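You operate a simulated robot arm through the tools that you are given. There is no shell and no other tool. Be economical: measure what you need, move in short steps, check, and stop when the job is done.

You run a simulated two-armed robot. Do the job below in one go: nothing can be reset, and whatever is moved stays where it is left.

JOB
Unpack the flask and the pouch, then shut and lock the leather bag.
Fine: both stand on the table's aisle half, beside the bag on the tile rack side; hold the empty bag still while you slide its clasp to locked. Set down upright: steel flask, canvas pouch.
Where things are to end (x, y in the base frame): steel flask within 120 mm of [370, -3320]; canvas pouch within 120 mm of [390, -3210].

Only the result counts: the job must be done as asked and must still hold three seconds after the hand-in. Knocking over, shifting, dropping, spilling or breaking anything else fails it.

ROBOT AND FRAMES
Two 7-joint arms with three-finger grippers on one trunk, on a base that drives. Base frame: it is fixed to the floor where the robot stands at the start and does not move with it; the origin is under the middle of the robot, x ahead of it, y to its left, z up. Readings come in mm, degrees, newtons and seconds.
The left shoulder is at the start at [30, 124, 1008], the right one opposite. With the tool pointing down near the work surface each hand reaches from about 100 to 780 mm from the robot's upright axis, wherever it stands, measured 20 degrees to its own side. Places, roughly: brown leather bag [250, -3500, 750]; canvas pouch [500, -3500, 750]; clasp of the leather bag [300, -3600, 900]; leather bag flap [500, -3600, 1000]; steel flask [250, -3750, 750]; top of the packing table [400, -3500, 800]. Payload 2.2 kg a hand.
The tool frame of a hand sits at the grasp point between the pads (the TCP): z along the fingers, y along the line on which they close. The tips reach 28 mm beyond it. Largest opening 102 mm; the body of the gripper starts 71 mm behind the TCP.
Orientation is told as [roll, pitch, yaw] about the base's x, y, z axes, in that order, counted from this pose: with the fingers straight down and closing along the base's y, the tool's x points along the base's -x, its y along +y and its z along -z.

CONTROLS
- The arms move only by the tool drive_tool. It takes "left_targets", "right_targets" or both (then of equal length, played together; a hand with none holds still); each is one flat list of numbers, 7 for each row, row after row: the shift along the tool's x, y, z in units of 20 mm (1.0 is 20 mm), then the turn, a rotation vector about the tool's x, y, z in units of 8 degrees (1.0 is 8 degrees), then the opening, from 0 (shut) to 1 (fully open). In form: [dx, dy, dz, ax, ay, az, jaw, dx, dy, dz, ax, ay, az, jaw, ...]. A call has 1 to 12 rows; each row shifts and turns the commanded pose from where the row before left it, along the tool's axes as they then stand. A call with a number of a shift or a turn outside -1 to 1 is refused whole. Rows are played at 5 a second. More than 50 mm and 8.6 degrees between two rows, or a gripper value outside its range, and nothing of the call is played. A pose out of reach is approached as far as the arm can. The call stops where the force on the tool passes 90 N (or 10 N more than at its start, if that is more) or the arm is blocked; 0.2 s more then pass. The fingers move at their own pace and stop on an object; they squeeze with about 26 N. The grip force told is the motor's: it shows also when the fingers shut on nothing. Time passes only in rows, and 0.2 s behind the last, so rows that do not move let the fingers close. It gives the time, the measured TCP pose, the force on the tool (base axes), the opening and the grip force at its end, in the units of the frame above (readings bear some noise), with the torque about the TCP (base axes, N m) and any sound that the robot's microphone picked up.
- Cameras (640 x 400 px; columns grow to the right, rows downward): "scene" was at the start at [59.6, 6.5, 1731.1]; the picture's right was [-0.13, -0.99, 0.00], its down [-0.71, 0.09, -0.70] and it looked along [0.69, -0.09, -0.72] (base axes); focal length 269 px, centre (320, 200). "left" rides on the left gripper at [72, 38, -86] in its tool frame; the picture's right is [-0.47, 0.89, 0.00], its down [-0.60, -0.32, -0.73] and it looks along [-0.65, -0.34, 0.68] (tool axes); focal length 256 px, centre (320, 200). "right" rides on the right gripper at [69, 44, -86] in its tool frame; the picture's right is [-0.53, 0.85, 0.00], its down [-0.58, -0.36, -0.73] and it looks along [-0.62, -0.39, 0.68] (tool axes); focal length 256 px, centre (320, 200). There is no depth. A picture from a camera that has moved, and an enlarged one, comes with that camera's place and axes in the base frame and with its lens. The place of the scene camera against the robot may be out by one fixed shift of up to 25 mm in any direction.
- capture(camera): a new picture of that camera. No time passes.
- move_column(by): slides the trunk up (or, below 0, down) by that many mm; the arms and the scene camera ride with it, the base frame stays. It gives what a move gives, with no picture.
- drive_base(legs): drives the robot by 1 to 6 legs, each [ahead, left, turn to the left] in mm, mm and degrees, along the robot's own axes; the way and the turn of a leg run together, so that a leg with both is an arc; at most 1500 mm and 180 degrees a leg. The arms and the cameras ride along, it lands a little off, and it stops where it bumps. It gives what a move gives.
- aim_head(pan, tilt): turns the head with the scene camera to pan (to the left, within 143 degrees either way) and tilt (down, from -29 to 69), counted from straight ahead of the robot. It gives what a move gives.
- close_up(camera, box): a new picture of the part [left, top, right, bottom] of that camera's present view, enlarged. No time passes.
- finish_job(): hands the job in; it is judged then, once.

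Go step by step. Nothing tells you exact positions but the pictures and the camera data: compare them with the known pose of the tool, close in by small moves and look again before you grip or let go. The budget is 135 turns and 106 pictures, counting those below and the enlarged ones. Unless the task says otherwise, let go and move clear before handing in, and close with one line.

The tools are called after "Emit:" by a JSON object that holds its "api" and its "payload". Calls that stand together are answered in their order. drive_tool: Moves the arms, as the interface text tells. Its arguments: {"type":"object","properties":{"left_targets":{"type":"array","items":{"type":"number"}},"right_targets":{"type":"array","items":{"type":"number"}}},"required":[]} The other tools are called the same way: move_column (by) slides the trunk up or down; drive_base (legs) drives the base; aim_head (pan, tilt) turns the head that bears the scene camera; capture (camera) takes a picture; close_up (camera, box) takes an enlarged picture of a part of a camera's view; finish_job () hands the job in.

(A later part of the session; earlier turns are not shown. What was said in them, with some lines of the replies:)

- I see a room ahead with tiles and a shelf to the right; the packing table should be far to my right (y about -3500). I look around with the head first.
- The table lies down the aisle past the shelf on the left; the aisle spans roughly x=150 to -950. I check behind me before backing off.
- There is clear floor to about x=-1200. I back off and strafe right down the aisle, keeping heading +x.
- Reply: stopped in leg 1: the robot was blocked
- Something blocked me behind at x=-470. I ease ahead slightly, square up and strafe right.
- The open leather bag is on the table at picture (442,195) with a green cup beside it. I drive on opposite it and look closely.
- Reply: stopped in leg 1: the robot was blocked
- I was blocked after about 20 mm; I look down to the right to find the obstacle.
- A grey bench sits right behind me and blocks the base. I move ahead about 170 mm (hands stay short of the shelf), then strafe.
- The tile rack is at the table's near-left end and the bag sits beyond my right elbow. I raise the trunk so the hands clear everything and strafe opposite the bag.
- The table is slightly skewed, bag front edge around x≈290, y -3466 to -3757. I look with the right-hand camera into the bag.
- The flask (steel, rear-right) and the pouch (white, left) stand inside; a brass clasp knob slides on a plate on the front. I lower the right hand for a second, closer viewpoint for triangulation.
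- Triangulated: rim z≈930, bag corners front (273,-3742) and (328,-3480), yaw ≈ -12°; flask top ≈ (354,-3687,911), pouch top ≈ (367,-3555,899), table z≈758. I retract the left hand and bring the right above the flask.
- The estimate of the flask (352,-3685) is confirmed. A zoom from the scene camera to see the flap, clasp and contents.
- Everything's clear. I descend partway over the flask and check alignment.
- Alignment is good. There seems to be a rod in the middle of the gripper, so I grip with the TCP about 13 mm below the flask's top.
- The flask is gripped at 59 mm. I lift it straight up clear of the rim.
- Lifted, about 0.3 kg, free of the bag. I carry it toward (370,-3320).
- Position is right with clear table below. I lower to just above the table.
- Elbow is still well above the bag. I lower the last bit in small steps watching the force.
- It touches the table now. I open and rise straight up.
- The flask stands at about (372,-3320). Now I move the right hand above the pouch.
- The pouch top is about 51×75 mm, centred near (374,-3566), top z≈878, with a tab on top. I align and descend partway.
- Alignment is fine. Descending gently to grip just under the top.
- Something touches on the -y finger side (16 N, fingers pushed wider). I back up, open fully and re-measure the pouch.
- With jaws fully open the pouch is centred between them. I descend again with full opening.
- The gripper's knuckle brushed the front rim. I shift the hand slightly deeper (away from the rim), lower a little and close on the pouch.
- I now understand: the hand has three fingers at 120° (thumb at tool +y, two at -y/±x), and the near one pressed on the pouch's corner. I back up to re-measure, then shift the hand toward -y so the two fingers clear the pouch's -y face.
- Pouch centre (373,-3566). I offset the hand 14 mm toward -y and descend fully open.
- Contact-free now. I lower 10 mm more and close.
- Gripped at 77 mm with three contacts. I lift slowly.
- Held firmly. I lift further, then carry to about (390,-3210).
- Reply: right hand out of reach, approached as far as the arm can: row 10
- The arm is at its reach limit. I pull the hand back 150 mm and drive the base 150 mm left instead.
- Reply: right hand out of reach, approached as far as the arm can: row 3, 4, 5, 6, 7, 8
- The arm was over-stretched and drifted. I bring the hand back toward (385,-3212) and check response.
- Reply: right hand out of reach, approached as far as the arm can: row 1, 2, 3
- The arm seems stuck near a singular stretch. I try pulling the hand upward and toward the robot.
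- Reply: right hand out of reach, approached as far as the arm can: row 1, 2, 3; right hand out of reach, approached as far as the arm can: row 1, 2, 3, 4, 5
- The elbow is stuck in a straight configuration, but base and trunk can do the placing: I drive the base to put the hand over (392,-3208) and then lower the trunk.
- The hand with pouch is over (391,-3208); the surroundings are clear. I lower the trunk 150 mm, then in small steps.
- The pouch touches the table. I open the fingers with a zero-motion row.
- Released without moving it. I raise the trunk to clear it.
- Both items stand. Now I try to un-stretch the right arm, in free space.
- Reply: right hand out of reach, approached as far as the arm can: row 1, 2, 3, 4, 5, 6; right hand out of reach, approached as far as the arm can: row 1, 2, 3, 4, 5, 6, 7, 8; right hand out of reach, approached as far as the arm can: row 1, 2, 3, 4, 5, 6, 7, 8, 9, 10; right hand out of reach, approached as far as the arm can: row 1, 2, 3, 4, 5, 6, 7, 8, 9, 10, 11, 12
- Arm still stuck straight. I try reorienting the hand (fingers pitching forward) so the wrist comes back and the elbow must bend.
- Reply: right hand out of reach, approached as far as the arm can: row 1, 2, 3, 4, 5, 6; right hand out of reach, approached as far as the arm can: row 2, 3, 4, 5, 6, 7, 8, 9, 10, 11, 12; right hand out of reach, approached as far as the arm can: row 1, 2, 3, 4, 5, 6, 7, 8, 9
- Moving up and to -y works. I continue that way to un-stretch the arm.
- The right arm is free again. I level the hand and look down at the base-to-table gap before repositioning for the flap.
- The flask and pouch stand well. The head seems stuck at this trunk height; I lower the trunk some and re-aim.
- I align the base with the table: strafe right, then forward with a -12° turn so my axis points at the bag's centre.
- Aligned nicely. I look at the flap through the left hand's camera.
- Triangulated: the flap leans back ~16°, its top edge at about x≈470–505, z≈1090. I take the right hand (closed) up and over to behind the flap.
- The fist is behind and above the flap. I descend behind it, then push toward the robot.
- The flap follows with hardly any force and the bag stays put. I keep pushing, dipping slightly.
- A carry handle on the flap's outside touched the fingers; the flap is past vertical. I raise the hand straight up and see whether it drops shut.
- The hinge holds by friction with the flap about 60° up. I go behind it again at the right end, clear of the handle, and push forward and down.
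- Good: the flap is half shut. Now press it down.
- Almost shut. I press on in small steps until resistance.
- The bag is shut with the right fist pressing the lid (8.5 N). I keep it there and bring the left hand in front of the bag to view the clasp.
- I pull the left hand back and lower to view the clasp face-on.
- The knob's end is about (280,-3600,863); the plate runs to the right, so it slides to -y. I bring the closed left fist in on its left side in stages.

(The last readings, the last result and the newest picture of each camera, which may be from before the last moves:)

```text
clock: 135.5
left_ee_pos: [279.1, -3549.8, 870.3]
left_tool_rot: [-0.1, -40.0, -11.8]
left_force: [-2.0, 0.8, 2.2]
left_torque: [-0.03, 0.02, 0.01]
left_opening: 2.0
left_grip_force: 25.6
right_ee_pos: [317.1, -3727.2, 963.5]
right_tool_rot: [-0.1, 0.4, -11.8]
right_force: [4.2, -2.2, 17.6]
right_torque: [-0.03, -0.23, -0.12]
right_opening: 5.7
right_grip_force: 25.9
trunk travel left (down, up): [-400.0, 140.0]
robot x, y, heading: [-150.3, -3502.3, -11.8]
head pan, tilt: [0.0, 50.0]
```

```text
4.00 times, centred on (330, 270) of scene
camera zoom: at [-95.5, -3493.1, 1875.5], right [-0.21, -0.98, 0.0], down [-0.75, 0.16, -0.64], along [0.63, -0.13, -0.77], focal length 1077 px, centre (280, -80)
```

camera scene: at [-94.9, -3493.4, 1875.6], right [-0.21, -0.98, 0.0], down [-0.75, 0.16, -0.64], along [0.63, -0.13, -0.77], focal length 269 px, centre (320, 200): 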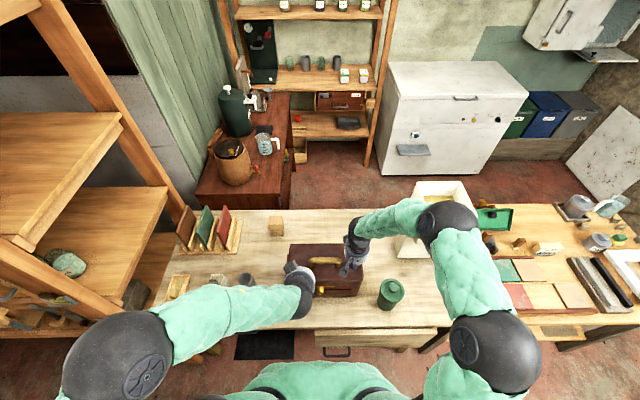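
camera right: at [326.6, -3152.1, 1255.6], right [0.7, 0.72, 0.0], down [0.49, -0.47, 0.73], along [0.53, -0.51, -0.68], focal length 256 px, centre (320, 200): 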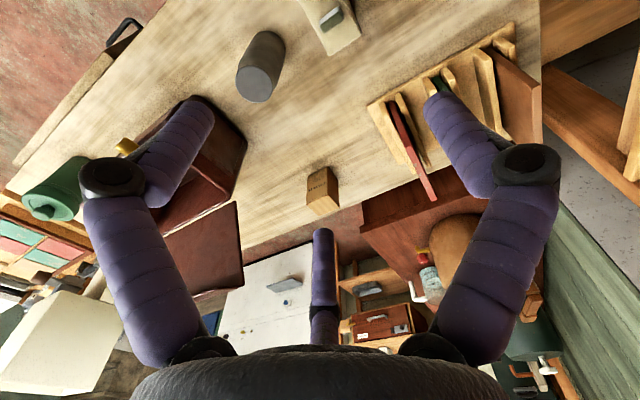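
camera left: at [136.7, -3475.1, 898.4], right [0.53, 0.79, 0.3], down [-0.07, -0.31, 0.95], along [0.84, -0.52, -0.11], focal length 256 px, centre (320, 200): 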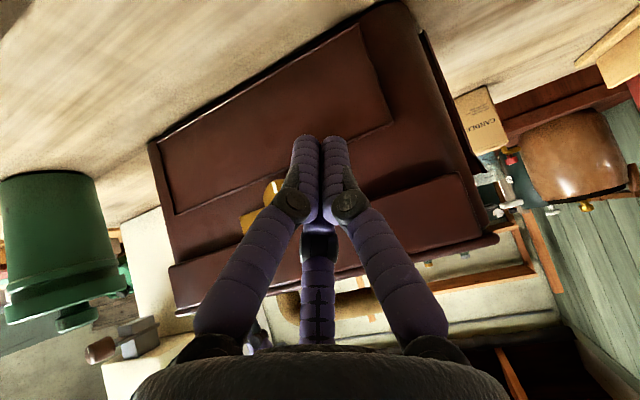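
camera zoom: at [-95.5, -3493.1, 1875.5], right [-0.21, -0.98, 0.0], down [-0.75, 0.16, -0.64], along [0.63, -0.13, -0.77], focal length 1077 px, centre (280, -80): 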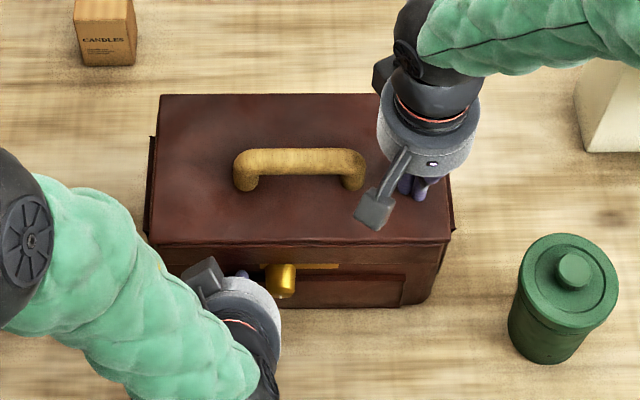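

The fist is left of the knob, slightly low. I raise it ~9 mm and slide toward -y in steps, with the right hand holding the lid.

Emit:
{"api": "drive_tool", "payload": {"left_targets": [-0.29, 0, -0.345, 0, 0, 0, 0, 0, -0.5, 0, 0, 0, 0, 0, 0, -0.5, 0, 0, 0, 0, 0]}}

Emit:
{"api": "close_up", "payload": {"camera": "left", "box": [170, 80, 410, 280]}}

```text
clock: 136.3
left_ee_pos: [274.7, -3570.7, 881.3]
left_tool_rot: [0.0, -40.2, -11.7]
left_force: [-1.9, 1.9, -0.6]
left_torque: [0.02, 0.07, 0.02]
left_opening: 2.2
left_grip_force: 26.5
right_ee_pos: [315.9, -3727.0, 963.8]
right_tool_rot: [-0.2, 0.4, -11.8]
right_force: [3.2, -3.0, 17.6]
right_torque: [-0.13, -0.29, 0.0]
right_opening: 6.1
right_grip_force: 25.9
trunk travel left (down, up): [-400.0, 140.0]
robot x, y, heading: [-149.9, -3501.7, -12.0]
head pan, tilt: [0.0, 50.0]
```

```text
2.00 times, centred on (290, 180) of left
camera zoom: at [174.5, -3509.2, 900.4], right [0.53, 0.79, 0.3], down [-0.07, -0.31, 0.95], along [0.84, -0.52, -0.1], focal length 512 px, centre (380, 240)
```

zoom: 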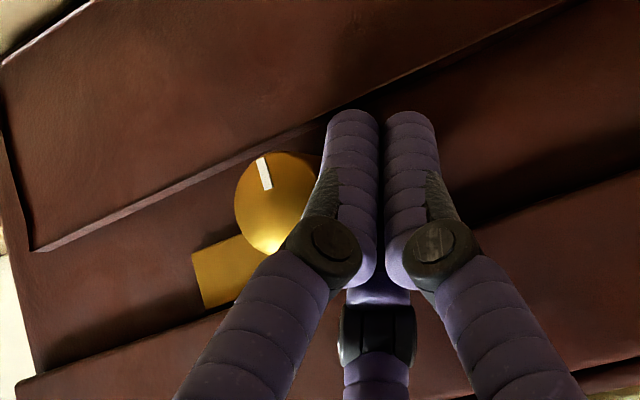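

Emit:
{"api": "drive_tool", "payload": {"left_targets": [0, -0.4, 0, 0, 0, 0, 0, 0, -0.4, 0, 0, 0, 0, 0, 0, -0.4, 0, 0, 0, 0, 0]}}

Emit:
{"api": "close_up", "payload": {"camera": "left", "box": [170, 80, 410, 280]}}

Emit:
{"api": "close_up", "payload": {"camera": "scene", "box": [260, 220, 400, 320]}}

```text
clock: 137.1
left_ee_pos: [270.7, -3594.9, 881.5]
left_tool_rot: [-0.1, -40.2, -12.0]
left_force: [-1.7, 1.3, 0.3]
left_torque: [0.06, 0.03, 0.02]
left_opening: 2.3
left_grip_force: 25.8
right_ee_pos: [317.2, -3725.8, 963.0]
right_tool_rot: [-0.1, 0.3, -11.9]
right_force: [2.9, -3.4, 19.3]
right_torque: [-0.09, -0.25, -0.04]
right_opening: 5.9
right_grip_force: 26.1
trunk travel left (down, up): [-400.0, 140.0]
robot x, y, heading: [-152.0, -3503.5, -11.6]
head pan, tilt: [0.0, 50.0]
```

```text
2.00 times, centred on (290, 180) of left
camera zoom: at [169.4, -3533.7, 900.1], right [0.53, 0.79, 0.3], down [-0.07, -0.31, 0.95], along [0.84, -0.53, -0.1], focal length 512 px, centre (380, 240)
```

zoom: 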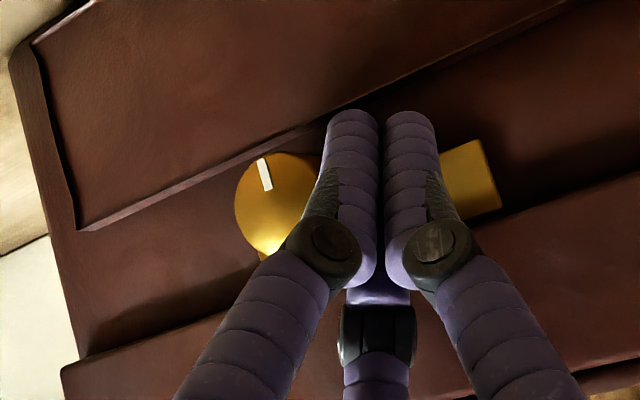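

```text
4.00 times, centred on (330, 270) of scene
camera zoom: at [-95.3, -3493.5, 1875.5], right [-0.21, -0.98, 0.0], down [-0.75, 0.16, -0.64], along [0.63, -0.13, -0.77], focal length 1077 px, centre (280, -80)
```

zoom: 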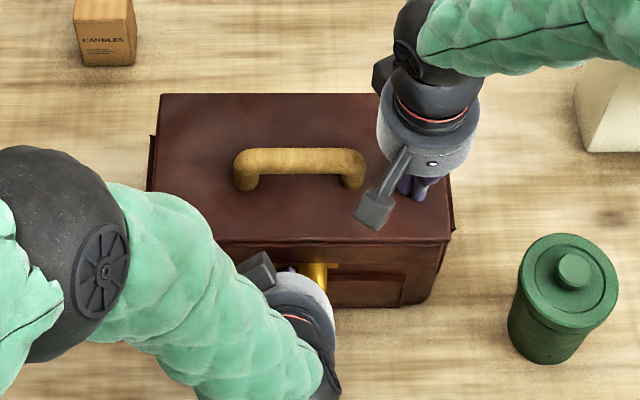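

The knob is sliding with ~2 N. I continue until it stops.

Emit:
{"api": "drive_tool", "payload": {"left_targets": [0, -0.25, 0, 0, 0, 0, 0, 0, -0.25, 0, 0, 0, 0, 0]}}

```text
clock: 137.7
left_ee_pos: [268.7, -3601.0, 879.1]
left_tool_rot: [0.0, -40.1, -11.7]
left_force: [4.9, 18.1, 1.3]
left_torque: [0.17, -0.09, 0.16]
left_opening: 2.0
left_grip_force: 26.1
right_ee_pos: [315.9, -3726.7, 964.3]
right_tool_rot: [-0.1, 0.3, -11.9]
right_force: [0.6, -12.0, 18.9]
right_torque: [-0.3, -0.15, -0.06]
right_opening: 6.0
right_grip_force: 26.0
trunk travel left (down, up): [-400.0, 140.0]
robot x, y, heading: [-147.3, -3501.7, -12.0]
head pan, tilt: [0.0, 50.0]
```

End stop reached (18 N, taken up by the holding hand). I back the left hand off and check.

Emit:
{"api": "drive_tool", "payload": {"left_targets": [0, 0.4, 0, 0, 0, 0, 0, 0.2, 0.8, -0.2, 0, 0, 0, 0, 0.6, 0.6, -0.6, 0, 0, 0, 0, 0.6, 0.3, -0.8, 0, 0, 0, 0, 0.6, 0, -0.8, 0, 0, 0, 0]}}

Emit:
{"api": "close_up", "payload": {"camera": "left", "box": [150, 40, 470, 260]}}

Emit:
{"api": "close_up", "payload": {"camera": "scene", "box": [260, 220, 400, 320]}}

```text
clock: 138.9
left_ee_pos: [217.8, -3548.7, 891.9]
left_tool_rot: [0.0, -40.1, -11.9]
left_force: [-0.1, 0.6, 0.6]
left_torque: [0.03, -0.05, 0.01]
left_opening: 2.1
left_grip_force: 26.4
right_ee_pos: [316.4, -3725.7, 963.6]
right_tool_rot: [-0.1, 0.3, -11.8]
right_force: [1.8, -0.6, 20.7]
right_torque: [-0.02, -0.24, -0.06]
right_opening: 5.9
right_grip_force: 26.0
trunk travel left (down, up): [-400.0, 140.0]
robot x, y, heading: [-151.9, -3500.6, -12.0]
head pan, tilt: [0.0, 50.0]
```

```text
1.82 times, centred on (310, 150) of left
camera zoom: at [116.1, -3489.0, 910.8], right [0.53, 0.79, 0.3], down [-0.07, -0.31, 0.95], along [0.84, -0.52, -0.1], focal length 465 px, centre (338, 291)
```

zoom: 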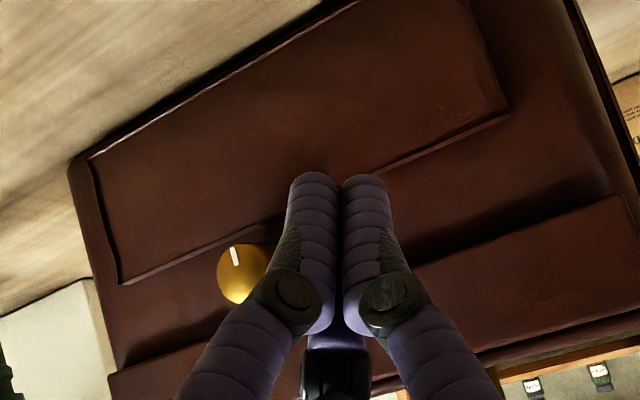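

```text
4.00 times, centred on (330, 270) of scene
camera zoom: at [-95.4, -3493.2, 1875.5], right [-0.21, -0.98, 0.0], down [-0.75, 0.16, -0.64], along [0.63, -0.13, -0.77], focal length 1077 px, centre (280, -80)
```

zoom: 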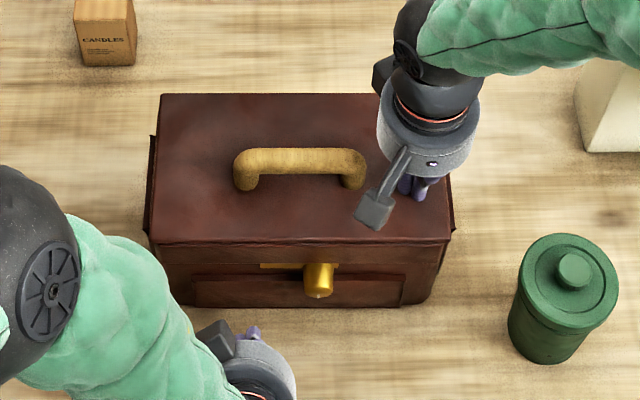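

The knob sits at the right (locked) end and the bag hasn't moved. I withdraw both hands.

Emit:
{"api": "drive_tool", "payload": {"left_targets": [0.3, 0, -0.9, 0, 0, 0, 0, 0.3, 0, -0.9, 0, 0, 0, 0, 0.3, 0, -0.9, 0, 0, 0, 0, 0.3, 0, -0.9, 0, 0, 0, 0, 0, 0, -0.9, 0, 0, 0, 0, 0, 0, -0.9, 0, 0, 0, 0], "right_targets": [0, 0, -0.5, 0, 0, 0, 0, 0, 0, -0.9, 0, 0, 0, 0, 0, 0, -0.9, 0, 0, 0, 0, 0, 0, -0.9, 0, 0, 0, 0, 0, 0, -0.9, 0, 0, 0, 0, 0, 0, -0.9, 0, 0, 0, 0]}}

Emit:
{"api": "drive_tool", "payload": {"right_targets": [0.9, 0, -0.5, 0, 0, 0, 0, 0.9, 0, -0.5, 0, 0, 0, 0, 0.9, 0, -0.5, 0, 0, 0, 0, 0.9, 0, -0.5, 0, 0, 0, 0, 0.9, 0, 0, 0, 0, 0, 0, 0.9, 0, 0, 0, 0, 0, 0]}}

Emit:
{"api": "capture", "payload": {"camera": "scene"}}

Emit:
{"api": "close_up", "payload": {"camera": "scene", "box": [180, 190, 420, 320]}}

```text
clock: 140.5
left_ee_pos: [151.7, -3549.3, 971.3]
left_tool_rot: [-2.7, -42.5, -9.2]
left_force: [0.0, 0.2, 0.2]
left_torque: [0.02, 0.0, 0.02]
left_opening: 2.1
left_grip_force: 26.2
right_ee_pos: [318.1, -3725.9, 1062.8]
right_tool_rot: [0.0, 0.4, -11.9]
right_force: [0.6, -0.5, 0.3]
right_torque: [0.01, 0.0, 0.02]
right_opening: 2.1
right_grip_force: 26.1
trunk travel left (down, up): [-400.0, 140.0]
robot x, y, heading: [-152.8, -3501.1, -11.8]
head pan, tilt: [0.0, 50.0]
stopped in row 6 (left hand): the arm was blocked; the commanded pose is now the measured one
```

```text
clock: 141.9
left_ee_pos: [150.8, -3547.6, 972.2]
left_tool_rot: [-2.5, -42.7, -9.2]
left_force: [-0.4, 0.6, -0.3]
left_torque: [0.0, -0.02, -0.01]
left_opening: 1.9
left_grip_force: 26.3
right_ee_pos: [211.2, -3703.5, 1106.9]
right_tool_rot: [0.0, 0.4, -11.8]
right_force: [-0.5, 0.9, 0.1]
right_torque: [-0.03, 0.01, 0.01]
right_opening: 2.1
right_grip_force: 26.0
trunk travel left (down, up): [-400.0, 140.0]
robot x, y, heading: [-154.4, -3503.1, -12.0]
head pan, tilt: [0.0, 50.0]
```

```text
18 pictures are left
camera scene: at [-95.1, -3493.5, 1875.4], right [-0.21, -0.98, 0.0], down [-0.75, 0.16, -0.64], along [0.63, -0.13, -0.77], focal length 269 px, centre (320, 200)
```

scene: 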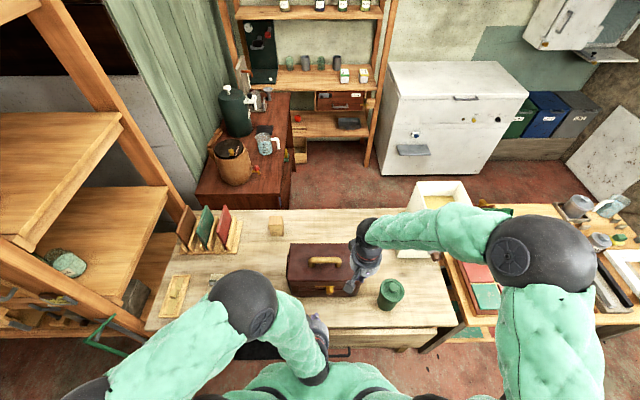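

```text
2.67 times, centred on (300, 255) of scene
camera zoom: at [-95.1, -3493.5, 1875.4], right [-0.21, -0.98, 0.0], down [-0.75, 0.16, -0.64], along [0.63, -0.13, -0.77], focal length 718 px, centre (373, 53)
```

zoom: 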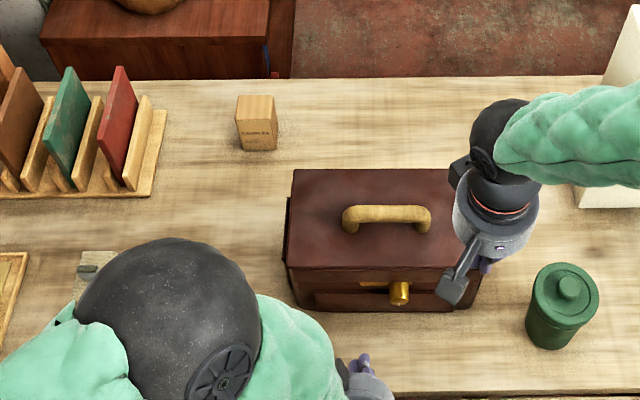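

The left arm got blocked near my own body, and its elbow hides the flask. I raise the left hand straight up and look.

Emit:
{"api": "drive_tool", "payload": {"left_targets": [-0.8, 0, -0.9, 0, 0, 0, 0, -0.8, 0, -0.9, 0, 0, 0, 0, -0.8, 0, -0.9, 0, 0, 0, 0, -0.8, 0, -0.9, 0, 0, 0, 0]}}

Emit:
{"api": "capture", "payload": {"camera": "scene"}}

Emit:
{"api": "capture", "payload": {"camera": "right"}}

```text
clock: 142.9
left_ee_pos: [149.5, -3544.4, 1067.5]
left_tool_rot: [-2.5, -42.4, -9.1]
left_force: [-0.2, 0.5, -0.2]
left_torque: [-0.04, -0.02, 0.01]
left_opening: 2.3
left_grip_force: 25.8
right_ee_pos: [211.2, -3703.2, 1105.4]
right_tool_rot: [-0.1, 0.4, -11.8]
right_force: [-0.7, -0.3, 0.3]
right_torque: [-0.01, -0.04, 0.0]
right_opening: 2.1
right_grip_force: 26.2
trunk travel left (down, up): [-400.0, 140.0]
robot x, y, heading: [-149.3, -3503.3, -12.0]
head pan, tilt: [0.0, 50.0]
```

```text
16 pictures are left
camera scene: at [-94.6, -3493.0, 1875.4], right [-0.21, -0.98, 0.0], down [-0.75, 0.16, -0.64], along [0.63, -0.13, -0.77], focal length 269 px, centre (320, 200)
```

scene: 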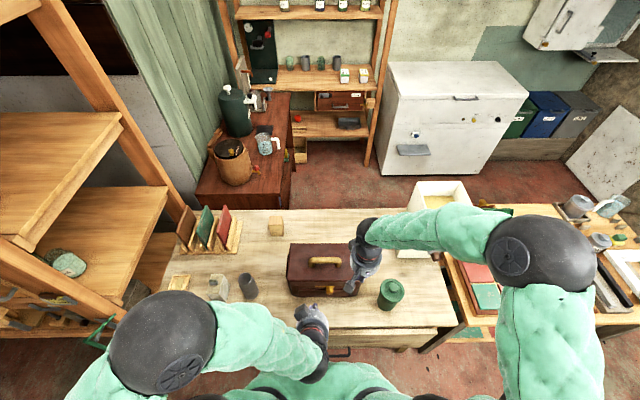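

```text
15 pictures are left
camera right: at [152.9, -3647.7, 1193.6], right [0.7, 0.72, 0.0], down [0.49, -0.48, 0.73], along [0.52, -0.51, -0.69], focal length 256 px, centre (320, 200)
```

right: 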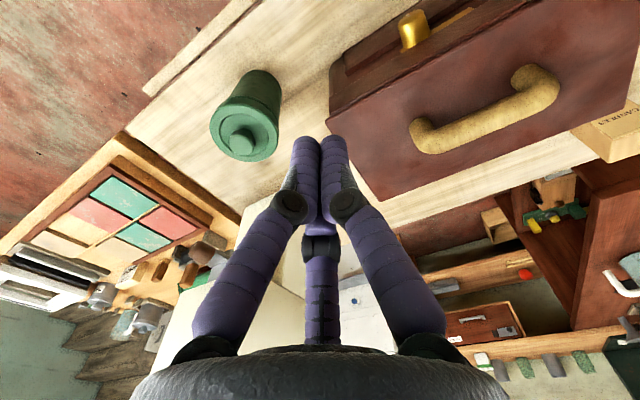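

Emit:
{"api": "close_up", "payload": {"camera": "scene", "box": [160, 230, 360, 330]}}

```text
3.20 times, centred on (260, 280) of scene
camera zoom: at [-94.6, -3493.0, 1875.4], right [-0.21, -0.98, 0.0], down [-0.75, 0.16, -0.64], along [0.63, -0.13, -0.77], focal length 862 px, centre (512, -56)
```

zoom: 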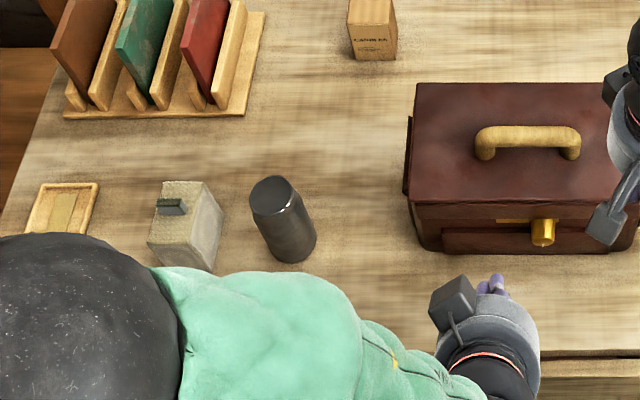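

The flask and pouch stand upright at about (371,-3320) and (389,-3197), the bag is shut and the clasp is at its end stop. Both hands are clear, so I hand in.

Emit:
{"api": "finish_job", "payload": {}}

```text
The job is handed in.
```

The flask and pouch are unpacked and standing upright on the table's aisle half, beside the bag on the tile rack side. The empty bag is shut, and its clasp is slid to the locked stop.
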